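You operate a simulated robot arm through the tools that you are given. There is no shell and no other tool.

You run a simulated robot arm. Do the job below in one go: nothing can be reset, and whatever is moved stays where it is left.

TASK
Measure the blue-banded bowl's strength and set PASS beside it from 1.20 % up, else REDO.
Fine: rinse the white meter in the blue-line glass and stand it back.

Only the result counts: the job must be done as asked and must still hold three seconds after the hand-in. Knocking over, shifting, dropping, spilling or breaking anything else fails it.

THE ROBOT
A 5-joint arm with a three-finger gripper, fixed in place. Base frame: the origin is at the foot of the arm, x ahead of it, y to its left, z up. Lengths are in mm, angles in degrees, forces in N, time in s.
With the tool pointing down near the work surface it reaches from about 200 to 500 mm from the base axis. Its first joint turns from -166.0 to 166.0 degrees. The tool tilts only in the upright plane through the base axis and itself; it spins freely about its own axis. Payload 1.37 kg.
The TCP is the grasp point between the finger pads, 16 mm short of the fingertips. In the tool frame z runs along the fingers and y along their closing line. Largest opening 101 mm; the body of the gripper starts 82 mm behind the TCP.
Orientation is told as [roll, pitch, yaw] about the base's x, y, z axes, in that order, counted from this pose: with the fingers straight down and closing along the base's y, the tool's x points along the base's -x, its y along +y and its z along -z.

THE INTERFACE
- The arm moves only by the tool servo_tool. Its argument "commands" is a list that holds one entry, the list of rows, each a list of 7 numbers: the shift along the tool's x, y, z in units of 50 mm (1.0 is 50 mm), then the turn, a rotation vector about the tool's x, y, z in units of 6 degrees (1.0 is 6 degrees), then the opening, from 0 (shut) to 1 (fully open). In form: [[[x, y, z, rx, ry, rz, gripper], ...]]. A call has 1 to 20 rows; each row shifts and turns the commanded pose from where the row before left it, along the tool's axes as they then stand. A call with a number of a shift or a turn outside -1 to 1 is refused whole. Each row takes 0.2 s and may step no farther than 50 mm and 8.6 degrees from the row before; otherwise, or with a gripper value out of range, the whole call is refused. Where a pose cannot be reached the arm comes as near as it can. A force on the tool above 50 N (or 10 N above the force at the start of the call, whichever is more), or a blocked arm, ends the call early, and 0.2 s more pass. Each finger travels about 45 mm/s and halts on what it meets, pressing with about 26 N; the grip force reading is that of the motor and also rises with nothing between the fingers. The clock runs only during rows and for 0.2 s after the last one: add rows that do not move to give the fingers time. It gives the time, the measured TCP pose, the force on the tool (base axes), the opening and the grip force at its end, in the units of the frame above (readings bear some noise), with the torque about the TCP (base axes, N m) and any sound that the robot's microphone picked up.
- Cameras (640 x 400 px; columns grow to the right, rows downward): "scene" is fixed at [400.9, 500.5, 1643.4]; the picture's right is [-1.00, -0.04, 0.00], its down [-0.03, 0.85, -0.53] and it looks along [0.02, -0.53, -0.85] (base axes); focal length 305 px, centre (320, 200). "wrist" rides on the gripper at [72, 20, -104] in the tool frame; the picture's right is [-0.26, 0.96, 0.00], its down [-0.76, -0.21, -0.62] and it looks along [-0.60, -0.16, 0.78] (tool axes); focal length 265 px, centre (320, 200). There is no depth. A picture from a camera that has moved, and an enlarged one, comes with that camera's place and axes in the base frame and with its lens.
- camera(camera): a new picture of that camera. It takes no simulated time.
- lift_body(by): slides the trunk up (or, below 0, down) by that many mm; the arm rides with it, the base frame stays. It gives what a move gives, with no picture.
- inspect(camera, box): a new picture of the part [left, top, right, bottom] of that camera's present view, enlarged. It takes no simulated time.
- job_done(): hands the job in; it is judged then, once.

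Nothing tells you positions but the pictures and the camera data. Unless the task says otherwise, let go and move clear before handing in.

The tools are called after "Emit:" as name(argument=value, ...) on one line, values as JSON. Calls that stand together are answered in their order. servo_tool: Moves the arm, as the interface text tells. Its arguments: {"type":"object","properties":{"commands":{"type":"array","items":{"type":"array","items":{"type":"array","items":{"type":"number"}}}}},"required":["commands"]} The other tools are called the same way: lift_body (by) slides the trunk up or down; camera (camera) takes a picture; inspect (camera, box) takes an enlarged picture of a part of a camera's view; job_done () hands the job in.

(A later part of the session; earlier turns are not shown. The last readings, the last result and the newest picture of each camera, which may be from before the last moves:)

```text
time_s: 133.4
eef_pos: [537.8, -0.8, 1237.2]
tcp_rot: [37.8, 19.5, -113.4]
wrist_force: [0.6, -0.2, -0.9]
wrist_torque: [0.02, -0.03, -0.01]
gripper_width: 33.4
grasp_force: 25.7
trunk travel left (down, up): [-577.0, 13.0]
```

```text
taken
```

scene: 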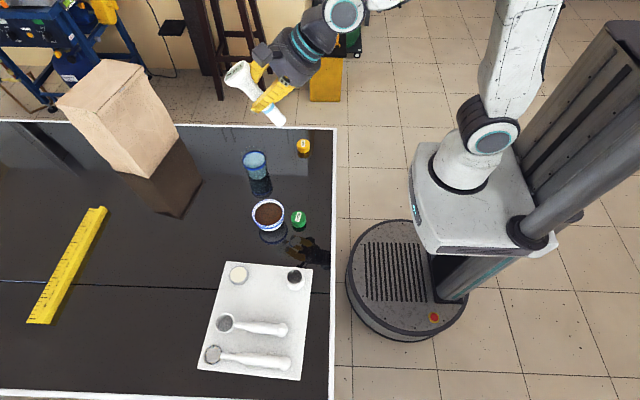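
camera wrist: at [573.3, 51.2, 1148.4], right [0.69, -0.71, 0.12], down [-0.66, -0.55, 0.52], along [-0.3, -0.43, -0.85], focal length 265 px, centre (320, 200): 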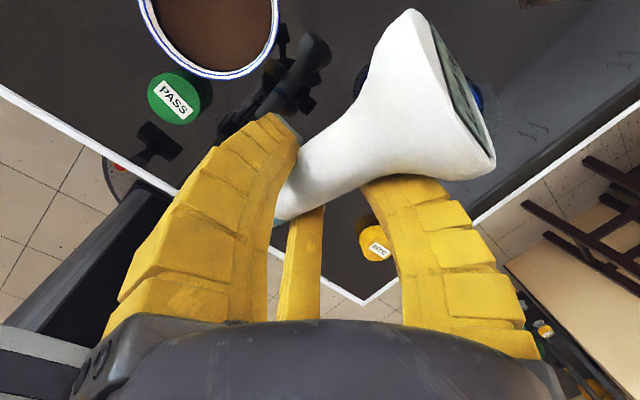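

Going well. A bit more raise and tilt (to 58°), then the trunk goes down.

Emit:
servo_tool(commands=[[[0.132, 0.233, -0.297, -0.58, 0.328, 0, 0.1], [0.1417, 0.2505, -0.278, -0.58, 0.328, 0, 0.1], [0.151, 0.2667, -0.257, -0.58, 0.328, 0, 0.1], [0.159, 0.282, -0.235, -0.58, 0.328, 0, 0.1], [0, 0, 0, 0, 0, 0, 0.1]]])

Emit:
lift_body(by=-240)

Emit:
camera(camera="scene")

Emit:
camera(camera="wrist")

```text
time_s: 134.6
eef_pos: [540.3, -1.2, 1318.4]
tcp_rot: [54.1, 24.9, -107.2]
wrist_force: [0.2, -0.1, -1.0]
wrist_torque: [0.03, -0.01, -0.02]
gripper_width: 33.4
grasp_force: 26.1
trunk travel left (down, up): [-577.0, 13.0]
```

```text
time_s: 137.1
eef_pos: [541.0, -1.4, 1077.4]
tcp_rot: [54.1, 24.9, -107.3]
wrist_force: [0.8, -0.6, -0.5]
wrist_torque: [0.01, 0.06, 0.01]
gripper_width: 33.0
grasp_force: 26.2
trunk travel left (down, up): [-337.0, 253.0]
```

```text
taken
```

scene: 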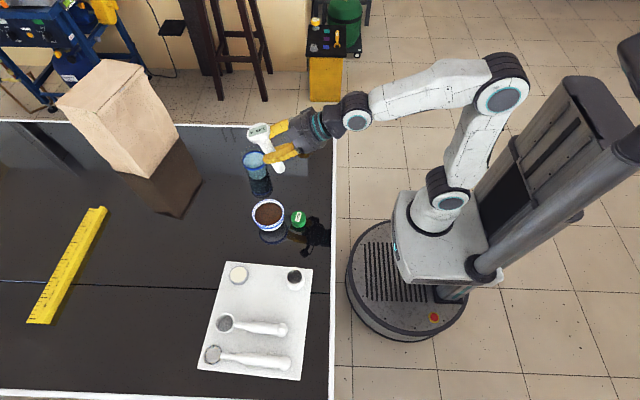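

```text
taken
camera wrist: at [480.9, 49.6, 1178.0], right [0.37, -0.71, 0.6], down [-0.82, -0.55, -0.14], along [0.43, -0.44, -0.79], focal length 265 px, centre (320, 200)
```

wrist: 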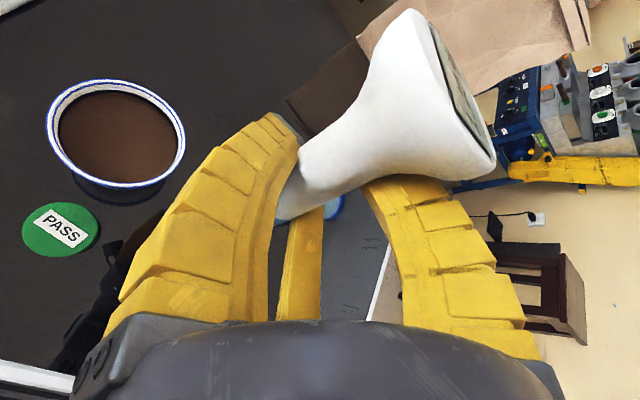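

Trunk is down, grip still firm. Tilting the last 15.7° to bring the meter upright.

Emit:
servo_tool(commands=[[[0, 0, 0, -0.569, 0.322, 0, 0.1], [0, 0, 0, -0.569, 0.322, 0, 0.1], [0, 0, 0, -0.569, 0.322, 0, 0.1], [0, 0, 0, -0.569, 0.322, 0, 0.1], [0, 0, 0, 0, 0, 0, 0.1]]])

Emit:
inspect(camera="scene", box=[220, 90, 340, 220])

Emit:
camera(camera="wrist")

```text
time_s: 138.3
eef_pos: [539.8, -1.6, 1077.3]
tcp_rot: [71.2, 28.4, -99.5]
wrist_force: [0.3, 0.6, -1.2]
wrist_torque: [-0.04, -0.02, 0.01]
gripper_width: 33.1
grasp_force: 25.4
trunk travel left (down, up): [-337.0, 253.0]
```

```text
3.08 times, centred on (280, 155) of scene
camera zoom: at [400.9, 500.5, 1643.4], right [-1.0, -0.04, 0.0], down [-0.03, 0.85, -0.53], along [0.02, -0.53, -0.85], focal length 938 px, centre (443, 338)
```

zoom: 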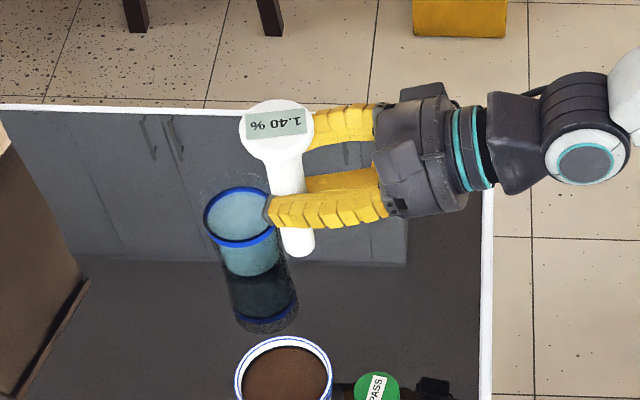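

```text
taken
camera wrist: at [455.8, 49.7, 1157.7], right [0.2, -0.71, 0.68], down [-0.76, -0.55, -0.36], along [0.62, -0.44, -0.64], focal length 265 px, centre (320, 200)
```

wrist: 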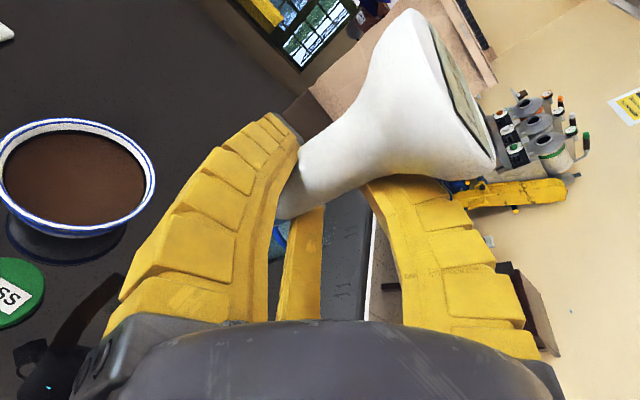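

The meter hangs upright now, head up with the display facing the scene camera. I'll swing it over the bowl for a second reading now that the steam is gone.

Emit:
servo_tool(commands=[[[0.31, -0.1515, 0.0724, 0.1623, 0.2868, -0.0964, 0.1], [0.3125, -0.153, 0.0724, 0.1623, 0.2868, -0.0964, 0.1], [0.315, -0.154, 0.0724, 0.1623, 0.2868, -0.0964, 0.1], [0.3175, -0.1555, 0.0724, 0.1623, 0.2868, -0.0964, 0.1], [0.32, -0.157, 0.0724, 0.1623, 0.2868, -0.0964, 0.1], [0, 0, 0, 0, 0, 0, 0.1]]])

Emit:
inspect(camera="scene", box=[220, 120, 340, 250])

Emit:
camera(camera="wrist")

```text
time_s: 139.7
eef_pos: [552.8, 86.6, 1077.7]
tcp_rot: [71.2, 28.4, -89.3]
wrist_force: [0.0, -0.4, -1.1]
wrist_torque: [0.04, 0.01, 0.0]
gripper_width: 32.9
grasp_force: 26.0
trunk travel left (down, up): [-337.0, 253.0]
```

```text
3.08 times, centred on (280, 185) of scene
camera zoom: at [400.9, 500.5, 1643.4], right [-1.0, -0.04, 0.0], down [-0.03, 0.85, -0.53], along [0.02, -0.53, -0.85], focal length 938 px, centre (443, 246)
```

zoom: 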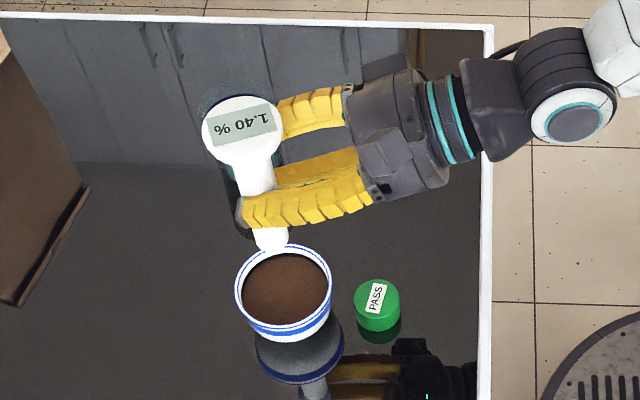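

```text
taken
camera wrist: at [460.6, 122.8, 1158.4], right [0.32, -0.66, 0.68], down [-0.65, -0.68, -0.36], along [0.69, -0.32, -0.64], focal length 265 px, centre (320, 200)
```

wrist: 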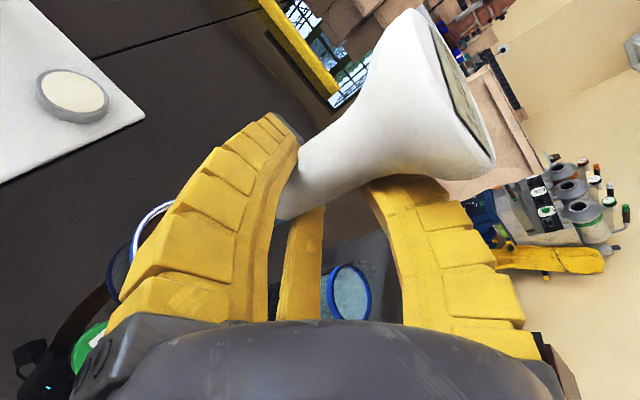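

The tip is over the bowl's middle. Lowering with the trunk.

Emit:
lift_body(by=-70)

Emit:
inspect(camera="scene", box=[230, 140, 320, 240])

```text
time_s: 140.8
eef_pos: [553.3, 86.9, 1008.3]
tcp_rot: [71.2, 28.5, -89.2]
wrist_force: [-0.2, -0.3, 0.1]
wrist_torque: [0.0, -0.02, 0.01]
gripper_width: 32.7
grasp_force: 25.7
trunk travel left (down, up): [-267.0, 323.0]
```

```text
4.00 times, centred on (275, 190) of scene
camera zoom: at [400.9, 500.5, 1643.4], right [-1.0, -0.04, 0.0], down [-0.03, 0.85, -0.53], along [0.02, -0.53, -0.85], focal length 1219 px, centre (500, 240)
```

zoom: 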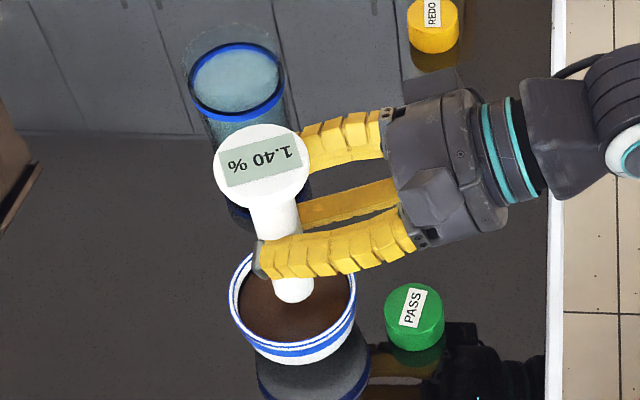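

Well centred. Lowering 30 mm more into the liquid.

Emit:
lift_body(by=-28)

Emit:
inspect(camera="scene", box=[230, 140, 320, 240])

```text
time_s: 141.5
eef_pos: [554.4, 85.8, 979.8]
tcp_rot: [71.2, 28.6, -89.2]
wrist_force: [-0.1, 0.6, -1.0]
wrist_torque: [-0.03, -0.02, -0.01]
gripper_width: 32.7
grasp_force: 26.1
trunk travel left (down, up): [-239.0, 351.0]
```

```text
4.00 times, centred on (275, 190) of scene
camera zoom: at [400.9, 500.5, 1643.4], right [-1.0, -0.04, 0.0], down [-0.03, 0.85, -0.53], along [0.02, -0.53, -0.85], focal length 1219 px, centre (500, 240)
```

zoom: 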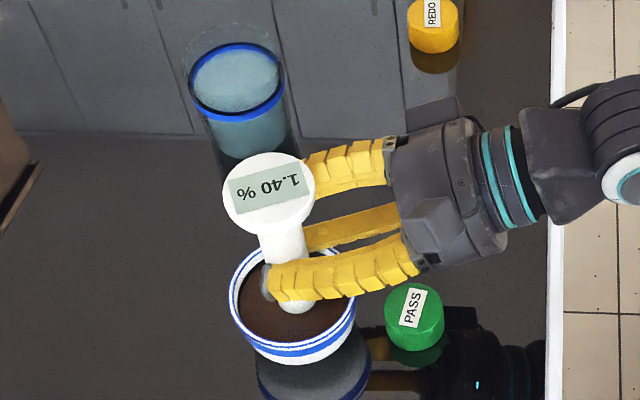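

It still shows 1.40 % (held value or new). I'll go 9 mm deeper to be sure the sensor is immersed.

Emit:
lift_body(by=-9)

Emit:
servo_tool(commands=[[[0, 0, 0, 0, 0, 0, 0.1], [0, 0, 0, 0, 0, 0, 0.1], [0, 0, 0, 0, 0, 0, 0.1], [0, 0, 0, 0, 0, 0, 0.1], [0, 0, 0, 0, 0, 0, 0.1]]])

Emit:
inspect(camera="scene", box=[230, 140, 320, 240])

Emit:
inspect(camera="scene", box=[245, 170, 305, 235])

```text
time_s: 142.1
eef_pos: [554.9, 87.4, 970.5]
tcp_rot: [71.2, 28.4, -89.3]
wrist_force: [0.2, 0.0, 0.0]
wrist_torque: [0.03, -0.01, 0.05]
gripper_width: 32.6
grasp_force: 26.0
trunk travel left (down, up): [-230.0, 360.0]
```

```text
time_s: 143.3
eef_pos: [554.1, 87.7, 970.7]
tcp_rot: [71.2, 28.3, -89.2]
wrist_force: [0.1, -0.1, -0.5]
wrist_torque: [-0.03, 0.01, -0.01]
gripper_width: 32.7
grasp_force: 25.9
trunk travel left (down, up): [-230.0, 360.0]
```

```text
4.00 times, centred on (275, 190) of scene
camera zoom: at [400.9, 500.5, 1643.4], right [-1.0, -0.04, 0.0], down [-0.03, 0.85, -0.53], along [0.02, -0.53, -0.85], focal length 1219 px, centre (500, 240)
```

zoom: 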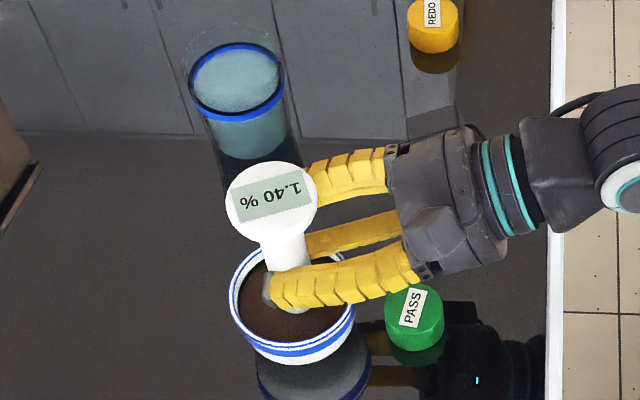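

```text
6.15 times, centred on (275, 202) of scene
camera zoom: at [400.9, 500.5, 1643.4], right [-1.0, -0.04, 0.0], down [-0.03, 0.85, -0.53], along [0.02, -0.53, -0.85], focal length 1875 px, centre (597, 185)
```

zoom: 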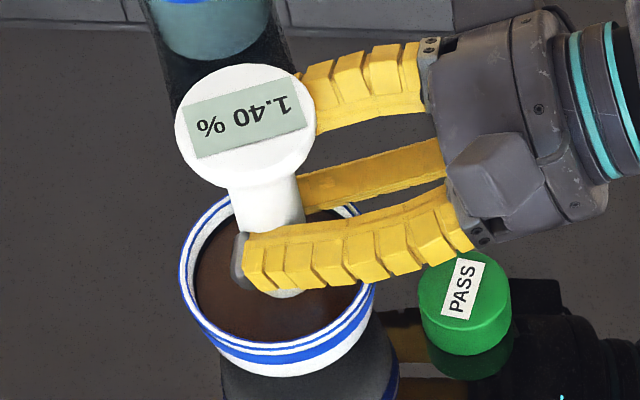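

Still 1.40 %. A final 4 mm and a 2 s wait to confirm.

Emit:
lift_body(by=-4)

Emit:
servo_tool(commands=[[[0, 0, 0, 0, 0, 0, 0.1], [0, 0, 0, 0, 0, 0, 0.1], [0, 0, 0, 0, 0, 0, 0.1], [0, 0, 0, 0, 0, 0, 0.1], [0, 0, 0, 0, 0, 0, 0.1], [0, 0, 0, 0, 0, 0, 0.1], [0, 0, 0, 0, 0, 0, 0.1], [0, 0, 0, 0, 0, 0, 0.1], [0, 0, 0, 0, 0, 0, 0.1], [0, 0, 0, 0, 0, 0, 0.1]]])

Emit:
inspect(camera="scene", box=[245, 170, 305, 235])

```text
time_s: 143.8
eef_pos: [554.0, 86.6, 968.2]
tcp_rot: [71.3, 28.4, -89.2]
wrist_force: [-0.2, 0.0, 2.9]
wrist_torque: [-0.05, 0.05, -0.01]
gripper_width: 32.6
grasp_force: 25.5
trunk travel left (down, up): [-226.0, 364.0]
```

```text
time_s: 146.1
eef_pos: [552.6, 87.7, 967.2]
tcp_rot: [71.2, 28.5, -89.2]
wrist_force: [-0.6, 0.2, 4.3]
wrist_torque: [-0.09, 0.08, -0.03]
gripper_width: 32.4
grasp_force: 26.0
trunk travel left (down, up): [-226.0, 364.0]
```

```text
6.15 times, centred on (275, 202) of scene
camera zoom: at [400.9, 500.5, 1643.4], right [-1.0, -0.04, 0.0], down [-0.03, 0.85, -0.53], along [0.02, -0.53, -0.85], focal length 1875 px, centre (597, 185)
```

zoom: 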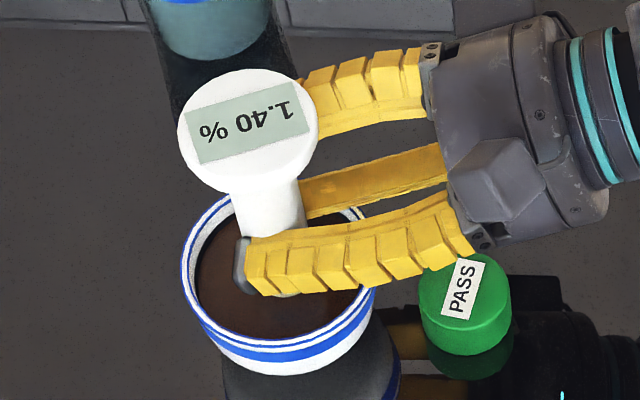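

I feel a slight upward contact of about 4 N, so I'll rise right away. The reading is confirmed at 1.40 %, so PASS is right.

Emit:
lift_body(by=114)

Emit:
inspect(camera="scene", box=[220, 120, 340, 250])

Emit:
camera(camera="wrist")

```text
time_s: 147.5
eef_pos: [552.9, 86.7, 1080.1]
tcp_rot: [71.3, 28.4, -89.2]
wrist_force: [-0.1, -1.0, -0.9]
wrist_torque: [0.01, 0.0, -0.01]
gripper_width: 32.7
grasp_force: 26.6
trunk travel left (down, up): [-340.0, 250.0]
```

```text
3.08 times, centred on (280, 185) of scene
camera zoom: at [400.9, 500.5, 1643.4], right [-1.0, -0.04, 0.0], down [-0.03, 0.85, -0.53], along [0.02, -0.53, -0.85], focal length 938 px, centre (443, 246)
```

zoom: 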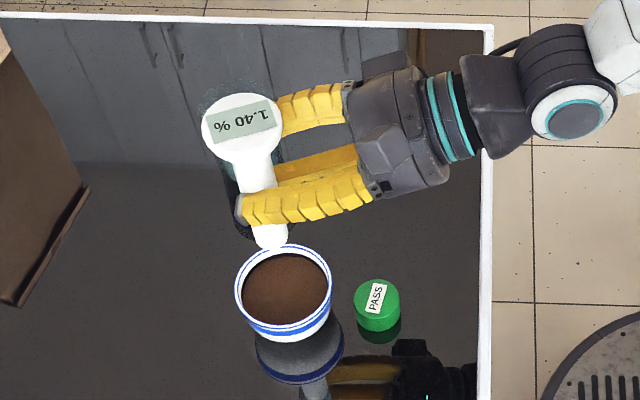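

```text
taken
camera wrist: at [460.6, 122.6, 1161.5], right [0.32, -0.66, 0.68], down [-0.65, -0.68, -0.36], along [0.69, -0.32, -0.64], focal length 265 px, centre (320, 200)
```

wrist: 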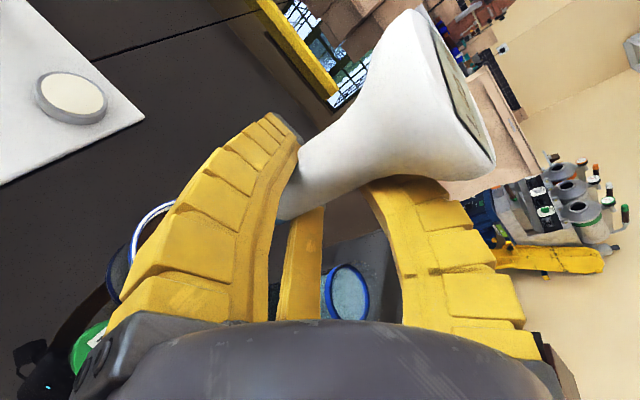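

Everything is in place. Now I carry the meter over to the glass.

Emit:
servo_tool(commands=[[[-0.3, 0.2115, 0.1238, -0.1646, -0.291, 0.0978, 0.1], [-0.304, 0.214, 0.1238, -0.1646, -0.291, 0.0978, 0.1], [-0.308, 0.2165, 0.1238, -0.1646, -0.291, 0.0978, 0.1], [-0.3125, 0.219, 0.1238, -0.1646, -0.291, 0.0978, 0.1], [-0.317, 0.2215, 0.1238, -0.1646, -0.291, 0.0978, 0.1], [-0.3215, 0.224, 0.1238, -0.1646, -0.291, 0.0978, 0.1], [-0.326, 0.2265, 0.1238, -0.1646, -0.291, 0.0978, 0.1], [-0.331, 0.229, 0.1238, -0.1646, -0.291, 0.0978, 0.1], [-0.336, 0.2315, 0.1238, -0.1646, -0.291, 0.0978, 0.1], [0, 0, 0, 0, 0, 0, 0.1]]])

Emit:
inspect(camera="scene", box=[210, 80, 330, 210])

Emit:
camera(camera="wrist")

```text
time_s: 149.7
eef_pos: [612.7, -86.3, 1079.7]
tcp_rot: [71.1, 28.4, -108.0]
wrist_force: [0.2, -0.1, -0.7]
wrist_torque: [-0.02, 0.02, -0.01]
gripper_width: 32.6
grasp_force: 26.2
trunk travel left (down, up): [-340.0, 250.0]
```

```text
3.08 times, centred on (270, 145) of scene
camera zoom: at [400.9, 500.5, 1643.4], right [-1.0, -0.04, 0.0], down [-0.03, 0.85, -0.53], along [0.02, -0.53, -0.85], focal length 938 px, centre (474, 369)
```

zoom: 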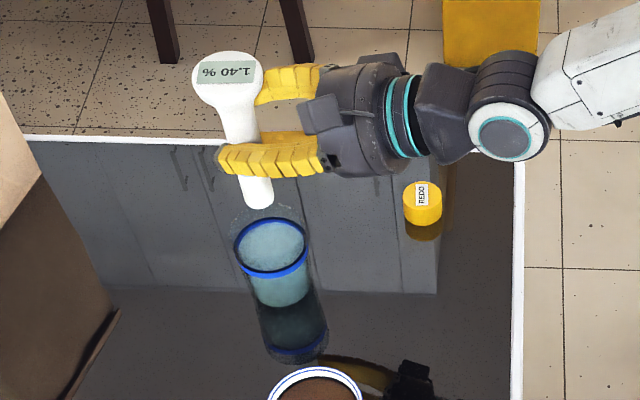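

```text
taken
camera wrist: at [537.8, -22.0, 1160.5], right [0.09, -0.73, 0.68], down [-0.83, -0.43, -0.36], along [0.55, -0.53, -0.65], focal length 265 px, centre (320, 200)
```

wrist: 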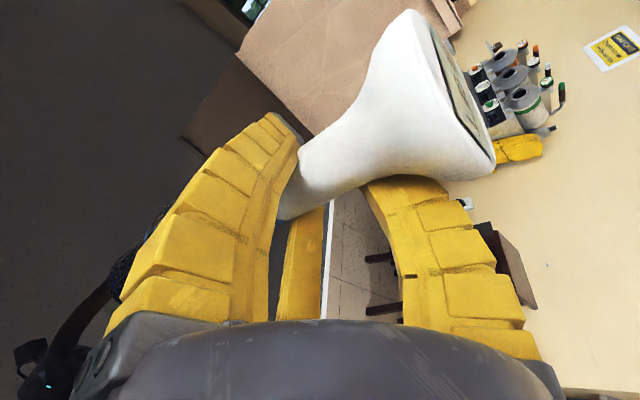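

The tip is lined up over the glass. I'll check the glass's rim height closely before lowering.

Emit:
inspect(camera="scene", box=[235, 140, 275, 180])

```text
10.00 times, centred on (255, 160) of scene
camera zoom: at [400.9, 500.5, 1643.4], right [-1.0, -0.04, 0.0], down [-0.03, 0.85, -0.53], along [0.02, -0.53, -0.85], focal length 3048 px, centre (970, 600)
```

zoom: 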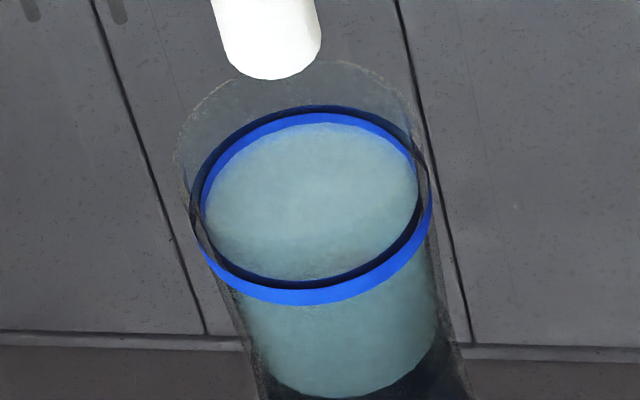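

The rim is near z≈955 and the water near 929. With the tool this level, a finger would meet the rim before the tip is deep enough, so I'll lean the meter about 19° (tool tilt 55°) so the fingers clear the rim.

Emit:
servo_tool(commands=[[[0.013, 0.023, 0.0902, 0.5426, -0.307, 0, 0.1], [0.0158, 0.028, 0.0884, 0.5426, -0.307, 0, 0.1], [0.0187, 0.033, 0.086, 0.5426, -0.307, 0, 0.1], [0.0214, 0.0378, 0.0834, 0.5426, -0.307, 0, 0.1], [0.024, 0.0425, 0.0804, 0.5426, -0.307, 0, 0.1], [0, 0, 0, 0, 0, 0, 0.1]]])

Emit:
inspect(camera="scene", box=[210, 80, 330, 210])

Emit:
camera(camera="wrist")

```text
time_s: 151.1
eef_pos: [637.1, -88.3, 1079.6]
tcp_rot: [50.6, 23.9, -116.9]
wrist_force: [0.6, 0.3, 0.6]
wrist_torque: [0.0, 0.01, 0.01]
gripper_width: 32.5
grasp_force: 26.3
trunk travel left (down, up): [-340.0, 250.0]
```

```text
3.08 times, centred on (270, 145) of scene
camera zoom: at [400.9, 500.5, 1643.4], right [-1.0, -0.04, 0.0], down [-0.03, 0.85, -0.53], along [0.02, -0.53, -0.85], focal length 938 px, centre (474, 369)
```

zoom: 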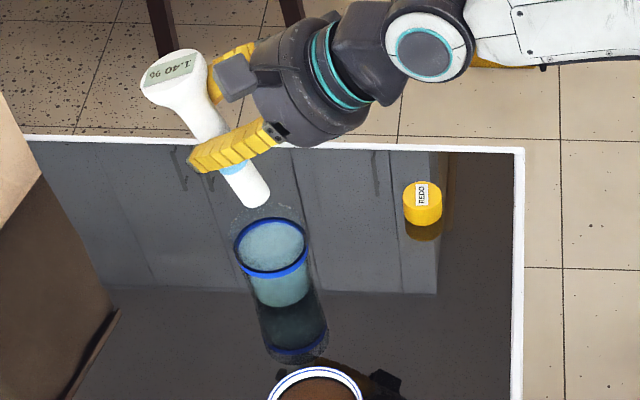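

```text
taken
camera wrist: at [592.3, -28.7, 1183.6], right [0.3, -0.76, 0.57], down [-0.9, -0.42, -0.1], along [0.32, -0.49, -0.81], focal length 265 px, centre (320, 200)
```

wrist: 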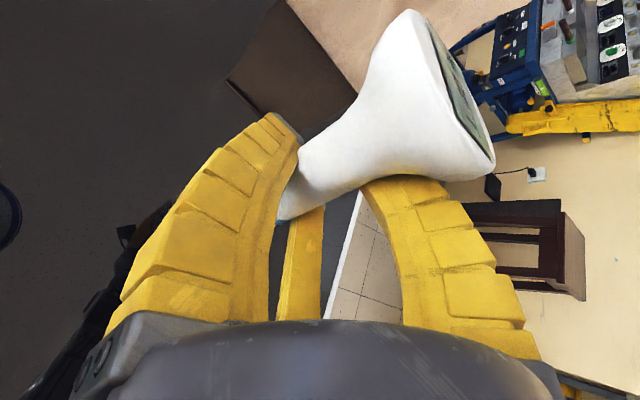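

The lean looks right. I'll lower in stages, watching the tip against the glass's rim in the picture.

Emit:
lift_body(by=-40)

Emit:
inspect(camera="scene", box=[220, 110, 290, 190])

```text
time_s: 151.9
eef_pos: [637.5, -87.4, 1041.2]
tcp_rot: [50.8, 24.0, -117.0]
wrist_force: [-0.4, -0.3, -0.4]
wrist_torque: [0.02, -0.01, 0.02]
gripper_width: 32.7
grasp_force: 26.4
trunk travel left (down, up): [-300.0, 290.0]
```

```text
5.00 times, centred on (255, 150) of scene
camera zoom: at [400.9, 500.5, 1643.4], right [-1.0, -0.04, 0.0], down [-0.03, 0.85, -0.53], along [0.02, -0.53, -0.85], focal length 1524 px, centre (645, 450)
```

zoom: 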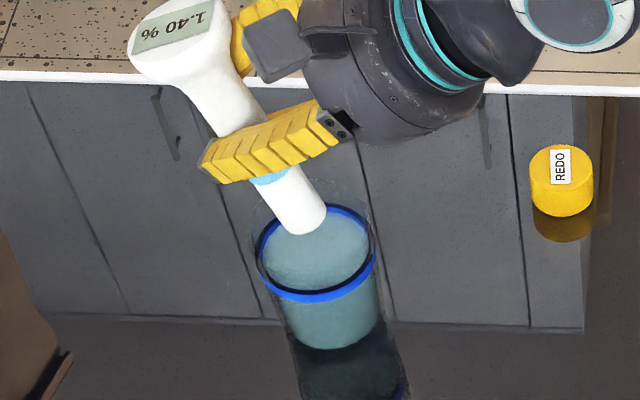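

The tip is centred over the opening. Down another 25 mm.

Emit:
lift_body(by=-25)

Emit:
inspect(camera="scene", box=[230, 120, 290, 190])

```text
time_s: 152.6
eef_pos: [636.4, -87.9, 1014.4]
tcp_rot: [50.8, 24.1, -117.0]
wrist_force: [0.0, -0.1, -1.3]
wrist_torque: [0.02, 0.01, -0.02]
gripper_width: 32.3
grasp_force: 25.5
trunk travel left (down, up): [-275.0, 315.0]
```

```text
5.71 times, centred on (260, 155) of scene
camera zoom: at [400.9, 500.5, 1643.4], right [-1.0, -0.04, 0.0], down [-0.03, 0.85, -0.53], along [0.02, -0.53, -0.85], focal length 1742 px, centre (663, 457)
```

zoom: 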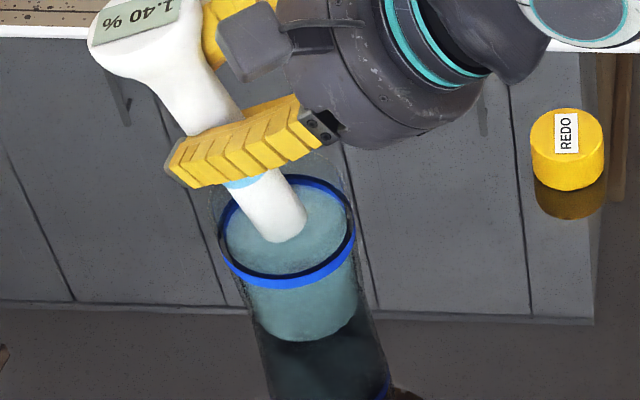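

Right in the middle. Lowering 20 mm into the water.

Emit:
lift_body(by=-20)

Emit:
inspect(camera="scene", box=[230, 120, 290, 190])

```text
time_s: 153.3
eef_pos: [637.1, -88.2, 996.6]
tcp_rot: [51.0, 24.1, -117.0]
wrist_force: [0.4, 0.7, 5.1]
wrist_torque: [-0.08, 0.01, -0.01]
gripper_width: 32.3
grasp_force: 26.0
trunk travel left (down, up): [-255.0, 335.0]
```

```text
5.71 times, centred on (260, 155) of scene
camera zoom: at [400.9, 500.5, 1643.4], right [-1.0, -0.04, 0.0], down [-0.03, 0.85, -0.53], along [0.02, -0.53, -0.85], focal length 1742 px, centre (663, 457)
```

zoom: 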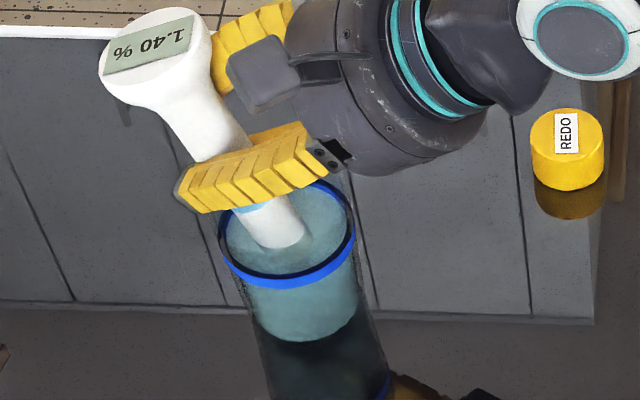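

A light touch of 5 N: a lower fingertip has met the rim on the right side. I'll rise a little, shift 12 mm to the left so that fingertip comes inside the opening, and try again.

Emit:
lift_body(by=14)

Emit:
servo_tool(commands=[[[0.062, -0.053, -0.022, 0.027, 0.047, -0.038, 0.1], [0.062, -0.053, -0.022, 0.027, 0.047, -0.038, 0.1], [0.062, -0.053, -0.022, 0.027, 0.047, -0.038, 0.1], [0, 0, 0, 0, 0, 0, 0.1]]])

Emit:
inspect(camera="scene", box=[230, 120, 290, 190])

```text
time_s: 153.9
eef_pos: [637.2, -87.0, 1009.7]
tcp_rot: [50.7, 24.0, -116.9]
wrist_force: [-0.5, -0.2, -1.2]
wrist_torque: [-0.04, -0.02, 0.03]
gripper_width: 32.3
grasp_force: 25.7
trunk travel left (down, up): [-269.0, 321.0]
```

```text
time_s: 154.9
eef_pos: [635.9, -75.3, 1009.1]
tcp_rot: [50.8, 23.9, -115.8]
wrist_force: [-1.0, -0.6, -0.2]
wrist_torque: [0.02, -0.03, 0.01]
gripper_width: 32.3
grasp_force: 26.4
trunk travel left (down, up): [-269.0, 321.0]
```

```text
5.71 times, centred on (260, 155) of scene
camera zoom: at [400.9, 500.5, 1643.4], right [-1.0, -0.04, 0.0], down [-0.03, 0.85, -0.53], along [0.02, -0.53, -0.85], focal length 1742 px, centre (663, 457)
```

zoom: 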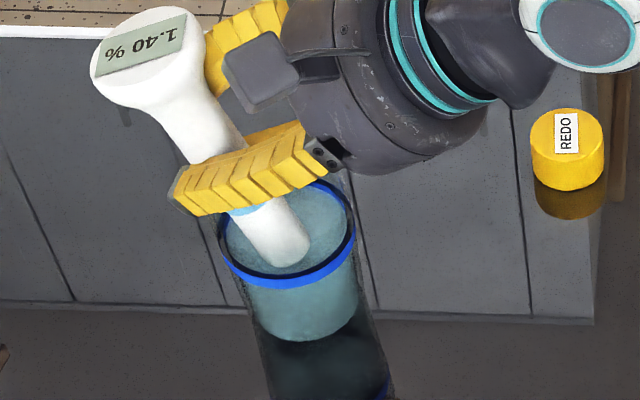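

The tip is inside, nearer the front wall but clear. Lowering again, in small steps.

Emit:
lift_body(by=-14)

Emit:
lift_body(by=-5)

Emit:
inspect(camera="scene", box=[230, 120, 290, 190])

```text
time_s: 155.6
eef_pos: [636.4, -75.6, 996.0]
tcp_rot: [50.7, 24.0, -115.7]
wrist_force: [0.0, -0.1, -1.7]
wrist_torque: [0.04, 0.03, 0.02]
gripper_width: 32.4
grasp_force: 25.9
trunk travel left (down, up): [-255.0, 335.0]
```

```text
time_s: 156.1
eef_pos: [635.5, -75.0, 991.2]
tcp_rot: [50.9, 24.1, -115.8]
wrist_force: [-0.9, -0.3, -0.1]
wrist_torque: [0.01, 0.01, -0.01]
gripper_width: 32.3
grasp_force: 26.1
trunk travel left (down, up): [-250.0, 340.0]
```

```text
5.71 times, centred on (260, 155) of scene
camera zoom: at [400.9, 500.5, 1643.4], right [-1.0, -0.04, 0.0], down [-0.03, 0.85, -0.53], along [0.02, -0.53, -0.85], focal length 1742 px, centre (663, 457)
```

zoom: 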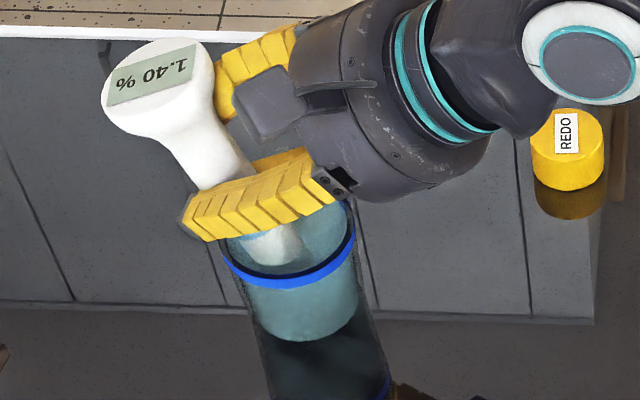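

The tip is now under the water surface with no contact. A bit deeper, checking forces.

Emit:
lift_body(by=-5)

Emit:
lift_body(by=-4)

Emit:
inspect(camera="scene", box=[230, 120, 290, 190])

```text
time_s: 156.6
eef_pos: [636.2, -75.4, 984.4]
tcp_rot: [50.9, 24.0, -115.8]
wrist_force: [-0.3, 0.5, -0.1]
wrist_torque: [-0.01, 0.02, -0.03]
gripper_width: 32.1
grasp_force: 25.3
trunk travel left (down, up): [-245.0, 345.0]
```

```text
time_s: 157.2
eef_pos: [636.0, -75.5, 982.2]
tcp_rot: [51.1, 24.1, -115.6]
wrist_force: [1.3, -0.7, 6.3]
wrist_torque: [-0.11, 0.32, 0.04]
gripper_width: 32.2
grasp_force: 25.5
trunk travel left (down, up): [-241.0, 349.0]
```

```text
5.71 times, centred on (260, 155) of scene
camera zoom: at [400.9, 500.5, 1643.4], right [-1.0, -0.04, 0.0], down [-0.03, 0.85, -0.53], along [0.02, -0.53, -0.85], focal length 1742 px, centre (663, 457)
```

zoom: 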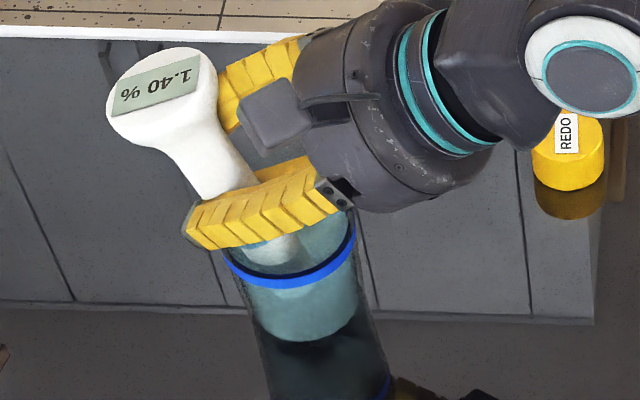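

Light contact with the rim again, so this is deep enough; the tip is clearly well under the water. I'll ease up 4 mm and hold to rinse, with a small up-and-down swish.

Emit:
lift_body(by=4)

Emit:
servo_tool(commands=[[[0, 0, 0, 0, 0, 0, 0.1], [0, 0, 0, 0, 0, 0, 0.1], [0, 0, 0, 0, 0, 0, 0.1], [0, 0, 0, 0, 0, 0, 0.1], [0, 0, 0, 0, 0, 0, 0.1], [0, 0, 0, 0, 0, 0, 0.1], [0, 0, 0, 0, 0, 0, 0.1], [0, 0, 0, 0, 0, 0, 0.1]]])

Emit:
inspect(camera="scene", box=[230, 120, 290, 190])

```text
time_s: 157.7
eef_pos: [635.6, -74.6, 983.7]
tcp_rot: [50.8, 23.9, -115.8]
wrist_force: [0.3, 0.2, -0.3]
wrist_torque: [0.03, 0.0, -0.02]
gripper_width: 32.5
grasp_force: 26.5
trunk travel left (down, up): [-245.0, 345.0]
```

```text
time_s: 159.5
eef_pos: [635.9, -75.0, 984.8]
tcp_rot: [50.8, 24.0, -115.8]
wrist_force: [-0.3, 0.1, -0.6]
wrist_torque: [-0.01, -0.03, 0.02]
gripper_width: 32.5
grasp_force: 26.1
trunk travel left (down, up): [-245.0, 345.0]
```

```text
5.71 times, centred on (260, 155) of scene
camera zoom: at [400.9, 500.5, 1643.4], right [-1.0, -0.04, 0.0], down [-0.03, 0.85, -0.53], along [0.02, -0.53, -0.85], focal length 1742 px, centre (663, 457)
```

zoom: 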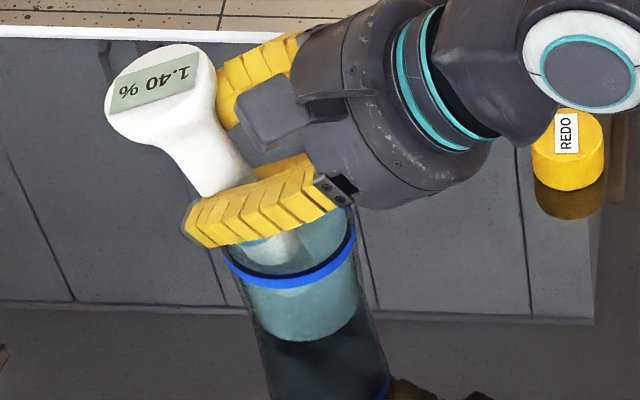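

The display still holds 1.40 %. I'll look closer at how deep the tip is under water.

Emit:
inspect(camera="scene", box=[245, 145, 275, 180])

Emit:
camera(camera="wrist")

```text
11.43 times, centred on (260, 162) of scene
camera zoom: at [400.9, 500.5, 1643.4], right [-1.0, -0.04, 0.0], down [-0.03, 0.85, -0.53], along [0.02, -0.53, -0.85], focal length 3483 px, centre (1006, 629)
```

zoom: 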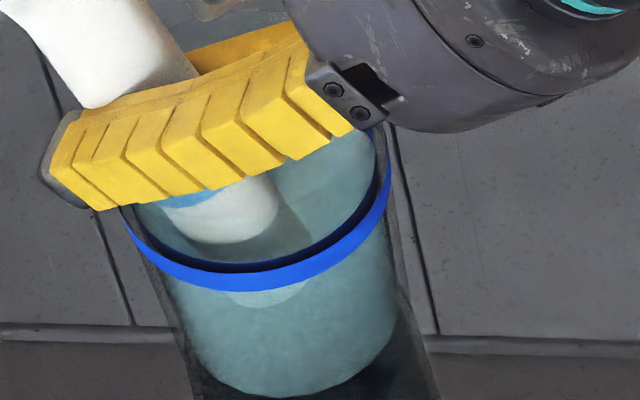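

```text
taken
camera wrist: at [588.7, -17.5, 1088.8], right [0.31, -0.76, 0.58], down [-0.89, -0.44, -0.1], along [0.33, -0.48, -0.81], focal length 265 px, centre (320, 200)
```

wrist: 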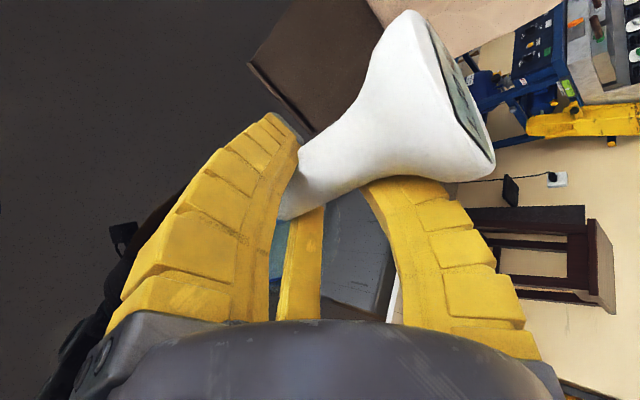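

The tip sits about 20–25 mm under the water. A brief swish, then I'll take it out.

Emit:
lift_body(by=6)

Emit:
lift_body(by=-6)

Emit:
servo_tool(commands=[[[0, 0, 0, 0, 0, 0, 0.1], [0, 0, 0, 0, 0, 0, 0.1], [0, 0, 0, 0, 0, 0, 0.1], [0, 0, 0, 0, 0, 0, 0.1], [0, 0, 0, 0, 0, 0, 0.1], [0, 0, 0, 0, 0, 0, 0.1], [0, 0, 0, 0, 0, 0, 0.1], [0, 0, 0, 0, 0, 0, 0.1]]])

Emit:
inspect(camera="scene", box=[230, 120, 290, 190])

```text
time_s: 160.0
eef_pos: [635.7, -75.1, 990.6]
tcp_rot: [50.8, 24.0, -115.8]
wrist_force: [-0.5, -0.7, -0.5]
wrist_torque: [0.01, 0.0, 0.03]
gripper_width: 32.0
grasp_force: 25.7
trunk travel left (down, up): [-251.0, 339.0]
```

```text
time_s: 160.6
eef_pos: [634.6, -74.5, 985.7]
tcp_rot: [50.8, 24.0, -115.8]
wrist_force: [-0.1, 0.3, -0.3]
wrist_torque: [0.0, 0.0, -0.01]
gripper_width: 32.4
grasp_force: 26.2
trunk travel left (down, up): [-245.0, 345.0]
```

```text
time_s: 162.4
eef_pos: [634.9, -74.8, 985.2]
tcp_rot: [50.8, 23.9, -115.7]
wrist_force: [-0.3, -0.2, -1.0]
wrist_torque: [-0.02, 0.0, 0.02]
gripper_width: 32.2
grasp_force: 25.9
trunk travel left (down, up): [-245.0, 345.0]
```

```text
5.71 times, centred on (260, 155) of scene
camera zoom: at [400.9, 500.5, 1643.4], right [-1.0, -0.04, 0.0], down [-0.03, 0.85, -0.53], along [0.02, -0.53, -0.85], focal length 1742 px, centre (663, 457)
```

zoom: 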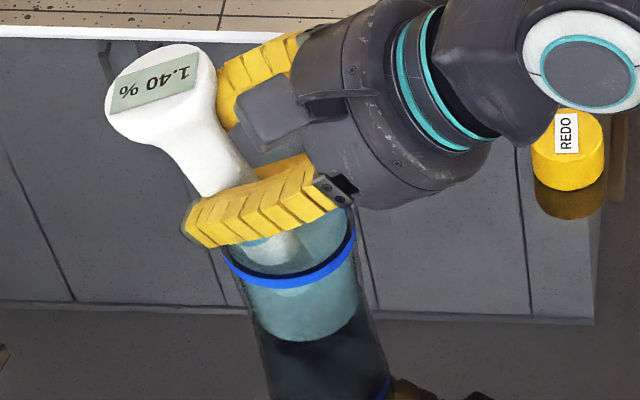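

Rinsed for several seconds. Lifting it straight out of the glass.

Emit:
lift_body(by=112)

Emit:
servo_tool(commands=[[[-0.0266, -0.047, -0.077, -0.5426, 0.307, 0, 0.1], [-0.024, -0.0425, -0.0804, -0.5426, 0.307, 0, 0.1], [-0.0214, -0.0378, -0.0834, -0.5426, 0.307, 0, 0.1], [-0.0187, -0.033, -0.086, -0.5426, 0.307, 0, 0.1], [-0.0158, -0.028, -0.0884, -0.5426, 0.307, 0, 0.1], [0, 0, 0, 0, 0, 0, 0.1]]])

Emit:
inspect(camera="scene", box=[210, 80, 330, 210])

```text
time_s: 163.8
eef_pos: [634.6, -74.6, 1096.5]
tcp_rot: [50.7, 24.1, -115.8]
wrist_force: [0.5, 1.2, -0.9]
wrist_torque: [0.02, 0.0, 0.0]
gripper_width: 32.3
grasp_force: 25.8
trunk travel left (down, up): [-357.0, 233.0]
```

```text
time_s: 165.2
eef_pos: [612.0, -72.7, 1097.6]
tcp_rot: [71.2, 28.5, -106.7]
wrist_force: [0.0, 0.9, 0.2]
wrist_torque: [0.0, -0.03, -0.02]
gripper_width: 32.5
grasp_force: 25.7
trunk travel left (down, up): [-357.0, 233.0]
```

```text
3.08 times, centred on (270, 145) of scene
camera zoom: at [400.9, 500.5, 1643.4], right [-1.0, -0.04, 0.0], down [-0.03, 0.85, -0.53], along [0.02, -0.53, -0.85], focal length 938 px, centre (474, 369)
```

zoom: 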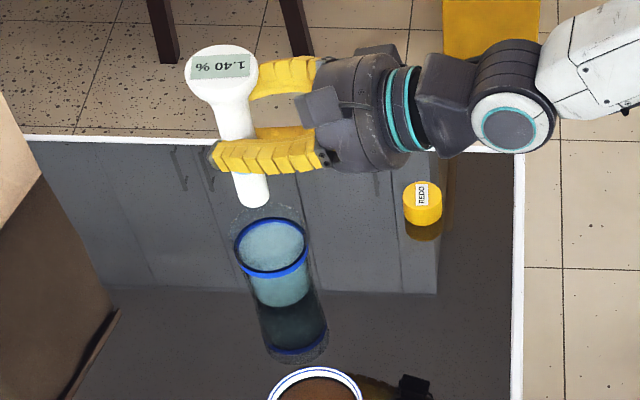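

The glass is untouched and the meter hangs upright again. Swinging slowly to the cup on the tray.

Emit:
servo_tool(commands=[[[0.3159, -0.2052, -0.0789, 0.1548, 0.2736, -0.0919, 0.1], [0.3136, -0.2039, -0.0789, 0.1548, 0.2736, -0.0919, 0.1], [0.3114, -0.2027, -0.0789, 0.1548, 0.2736, -0.0919, 0.1], [0.3091, -0.2014, -0.0789, 0.1548, 0.2736, -0.0919, 0.1], [0.3069, -0.2001, -0.0789, 0.1548, 0.2736, -0.0919, 0.1], [0.3046, -0.1988, -0.0789, 0.1548, 0.2736, -0.0919, 0.1], [0.3023, -0.1975, -0.0789, 0.1548, 0.2736, -0.0919, 0.1], [0.3001, -0.1963, -0.0789, 0.1548, 0.2736, -0.0919, 0.1], [0.2978, -0.195, -0.0789, 0.1548, 0.2736, -0.0919, 0.1], [0.2955, -0.1937, -0.0789, 0.1548, 0.2736, -0.0919, 0.1], [0.2933, -0.1924, -0.0789, 0.1548, 0.2736, -0.0919, 0.1], [0.291, -0.1911, -0.0789, 0.1548, 0.2736, -0.0919, 0.1], [0.2887, -0.1899, -0.0789, 0.1548, 0.2736, -0.0919, 0.1], [0.2863, -0.1885, -0.0789, 0.1548, 0.2736, -0.0919, 0.1], [0.284, -0.1872, -0.0789, 0.1548, 0.2736, -0.0919, 0.1], [0.2818, -0.1859, -0.0789, 0.1548, 0.2736, -0.0919, 0.1], [0.2795, -0.1846, -0.0789, 0.1548, 0.2736, -0.0919, 0.1], [0.2773, -0.1834, -0.0789, 0.1548, 0.2736, -0.0919, 0.1], [0.275, -0.1821, -0.0789, 0.1548, 0.2736, -0.0919, 0.1], [0.2727, -0.1808, -0.0789, 0.1548, 0.2736, -0.0919, 0.1]]])

Emit:
inspect(camera="scene", box=[230, 180, 380, 310])

Emit:
camera(camera="wrist")

```text
time_s: 169.4
eef_pos: [471.8, 253.4, 1098.6]
tcp_rot: [71.3, 28.5, -67.7]
wrist_force: [-0.1, -0.8, -0.1]
wrist_torque: [0.0, -0.02, 0.0]
gripper_width: 32.1
grasp_force: 25.4
trunk travel left (down, up): [-357.0, 233.0]
```

```text
3.08 times, centred on (305, 245) of scene
camera zoom: at [400.9, 500.5, 1643.4], right [-1.0, -0.04, 0.0], down [-0.03, 0.85, -0.53], along [0.02, -0.53, -0.85], focal length 938 px, centre (366, 62)
```

zoom: 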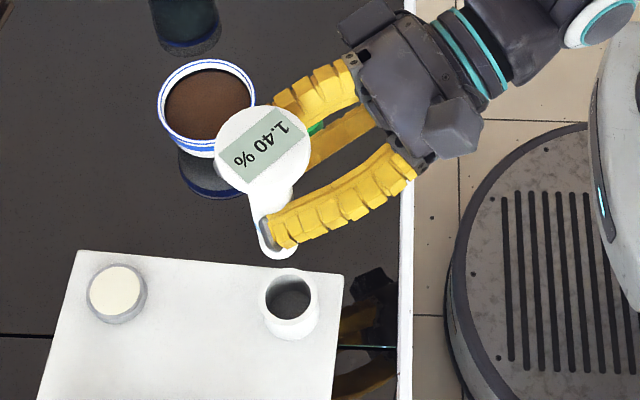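

```text
taken
camera wrist: at [371.8, 251.6, 1179.0], right [0.54, -0.5, 0.68], down [-0.35, -0.86, -0.36], along [0.76, -0.04, -0.64], focal length 265 px, centre (320, 200)
```

wrist: 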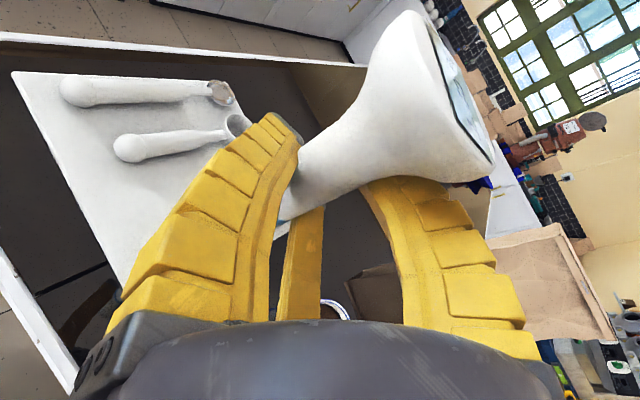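

The meter is aligned above the cup. Lowering with the trunk to just above the mouth.

Emit:
lift_body(by=-72)

Emit:
inspect(camera="scene", box=[270, 225, 330, 295])

Emit:
camera(camera="wrist")

```text
time_s: 170.5
eef_pos: [472.4, 251.3, 1027.3]
tcp_rot: [71.3, 28.5, -67.7]
wrist_force: [0.3, -0.8, -0.9]
wrist_torque: [-0.01, 0.01, -0.01]
gripper_width: 32.1
grasp_force: 26.3
trunk travel left (down, up): [-285.0, 305.0]
```

```text
5.71 times, centred on (300, 260) of scene
camera zoom: at [400.9, 500.5, 1643.4], right [-1.0, -0.04, 0.0], down [-0.03, 0.85, -0.53], along [0.02, -0.53, -0.85], focal length 1742 px, centre (434, -143)
```

zoom: 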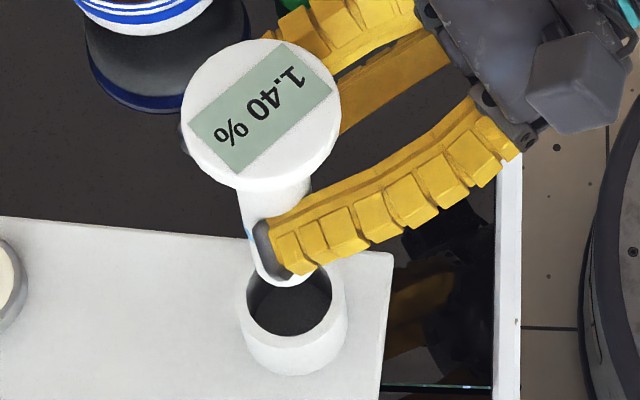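

```text
taken
camera wrist: at [372.0, 251.3, 1107.2], right [0.54, -0.5, 0.68], down [-0.35, -0.86, -0.36], along [0.76, -0.04, -0.64], focal length 265 px, centre (320, 200)
```

wrist: 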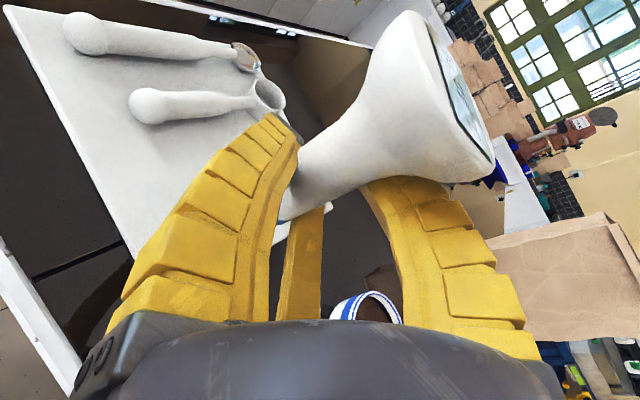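

Close now. I'll zoom in tightly on the tip and the cup mouth.

Emit:
inspect(camera="scene", box=[285, 258, 315, 292])

```text
11.76 times, centred on (300, 275) of scene
camera zoom: at [400.9, 500.5, 1643.4], right [-1.0, -0.04, 0.0], down [-0.03, 0.85, -0.53], along [0.02, -0.53, -0.85], focal length 3585 px, centre (555, -682)
```

zoom: 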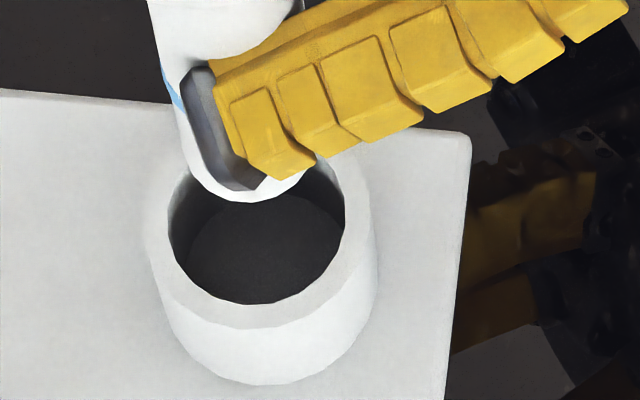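

The tip needs to move about 7–8 mm in +y to sit over the mouth. I'll shift it and lower a little, then re-check.

Emit:
servo_tool(commands=[[[0.061, -0.0219, 0.0377, 0.0302, 0.0533, -0.0179, 0.1], [0.061, -0.0219, 0.0377, 0.0302, 0.0533, -0.0179, 0.1], [0, 0, 0, 0, 0, 0, 0.1], [0, 0, 0, 0, 0, 0, 0.1]]])

Emit:
lift_body(by=-12)

Emit:
inspect(camera="scene", box=[285, 258, 315, 292])

```text
time_s: 171.5
eef_pos: [472.2, 260.1, 1028.6]
tcp_rot: [71.3, 28.5, -66.9]
wrist_force: [0.2, 0.0, 0.1]
wrist_torque: [0.02, -0.02, -0.01]
gripper_width: 32.5
grasp_force: 25.7
trunk travel left (down, up): [-285.0, 305.0]
```

```text
time_s: 172.1
eef_pos: [471.7, 260.7, 1014.8]
tcp_rot: [71.3, 28.5, -66.9]
wrist_force: [0.1, 0.5, 0.0]
wrist_torque: [0.02, 0.0, -0.03]
gripper_width: 32.4
grasp_force: 26.1
trunk travel left (down, up): [-273.0, 317.0]
```

```text
11.76 times, centred on (300, 275) of scene
camera zoom: at [400.9, 500.5, 1643.4], right [-1.0, -0.04, 0.0], down [-0.03, 0.85, -0.53], along [0.02, -0.53, -0.85], focal length 3585 px, centre (555, -682)
```

zoom: 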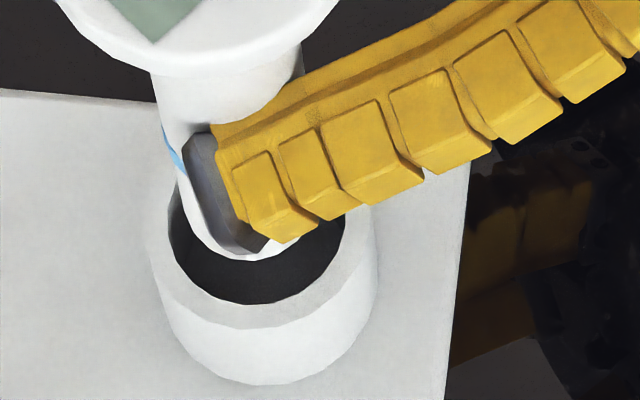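

Well aligned now. Lowering into the cup in small steps, checking force.

Emit:
lift_body(by=-8)

Emit:
lift_body(by=-6)

Emit:
inspect(camera="scene", box=[285, 258, 315, 292])

```text
time_s: 172.7
eef_pos: [472.1, 259.7, 1008.5]
tcp_rot: [71.3, 28.5, -66.9]
wrist_force: [-0.5, 0.7, -1.0]
wrist_torque: [0.01, -0.02, 0.02]
gripper_width: 32.0
grasp_force: 26.0
trunk travel left (down, up): [-265.0, 325.0]
```

```text
time_s: 173.2
eef_pos: [472.7, 260.4, 1001.8]
tcp_rot: [71.3, 28.5, -67.0]
wrist_force: [0.4, -0.6, -1.7]
wrist_torque: [-0.04, 0.0, -0.03]
gripper_width: 32.4
grasp_force: 26.0
trunk travel left (down, up): [-259.0, 331.0]
```

```text
11.76 times, centred on (300, 275) of scene
camera zoom: at [400.9, 500.5, 1643.4], right [-1.0, -0.04, 0.0], down [-0.03, 0.85, -0.53], along [0.02, -0.53, -0.85], focal length 3585 px, centre (555, -682)
```

zoom: 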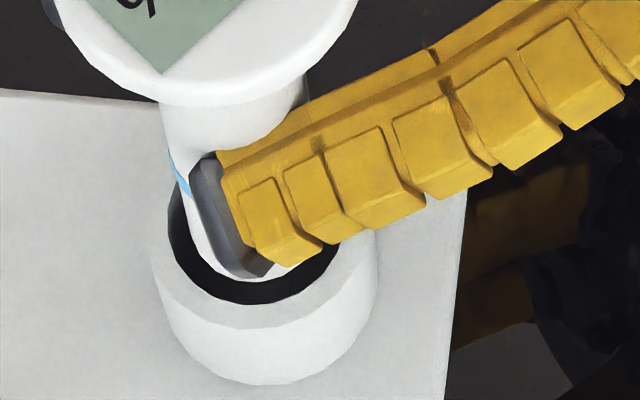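

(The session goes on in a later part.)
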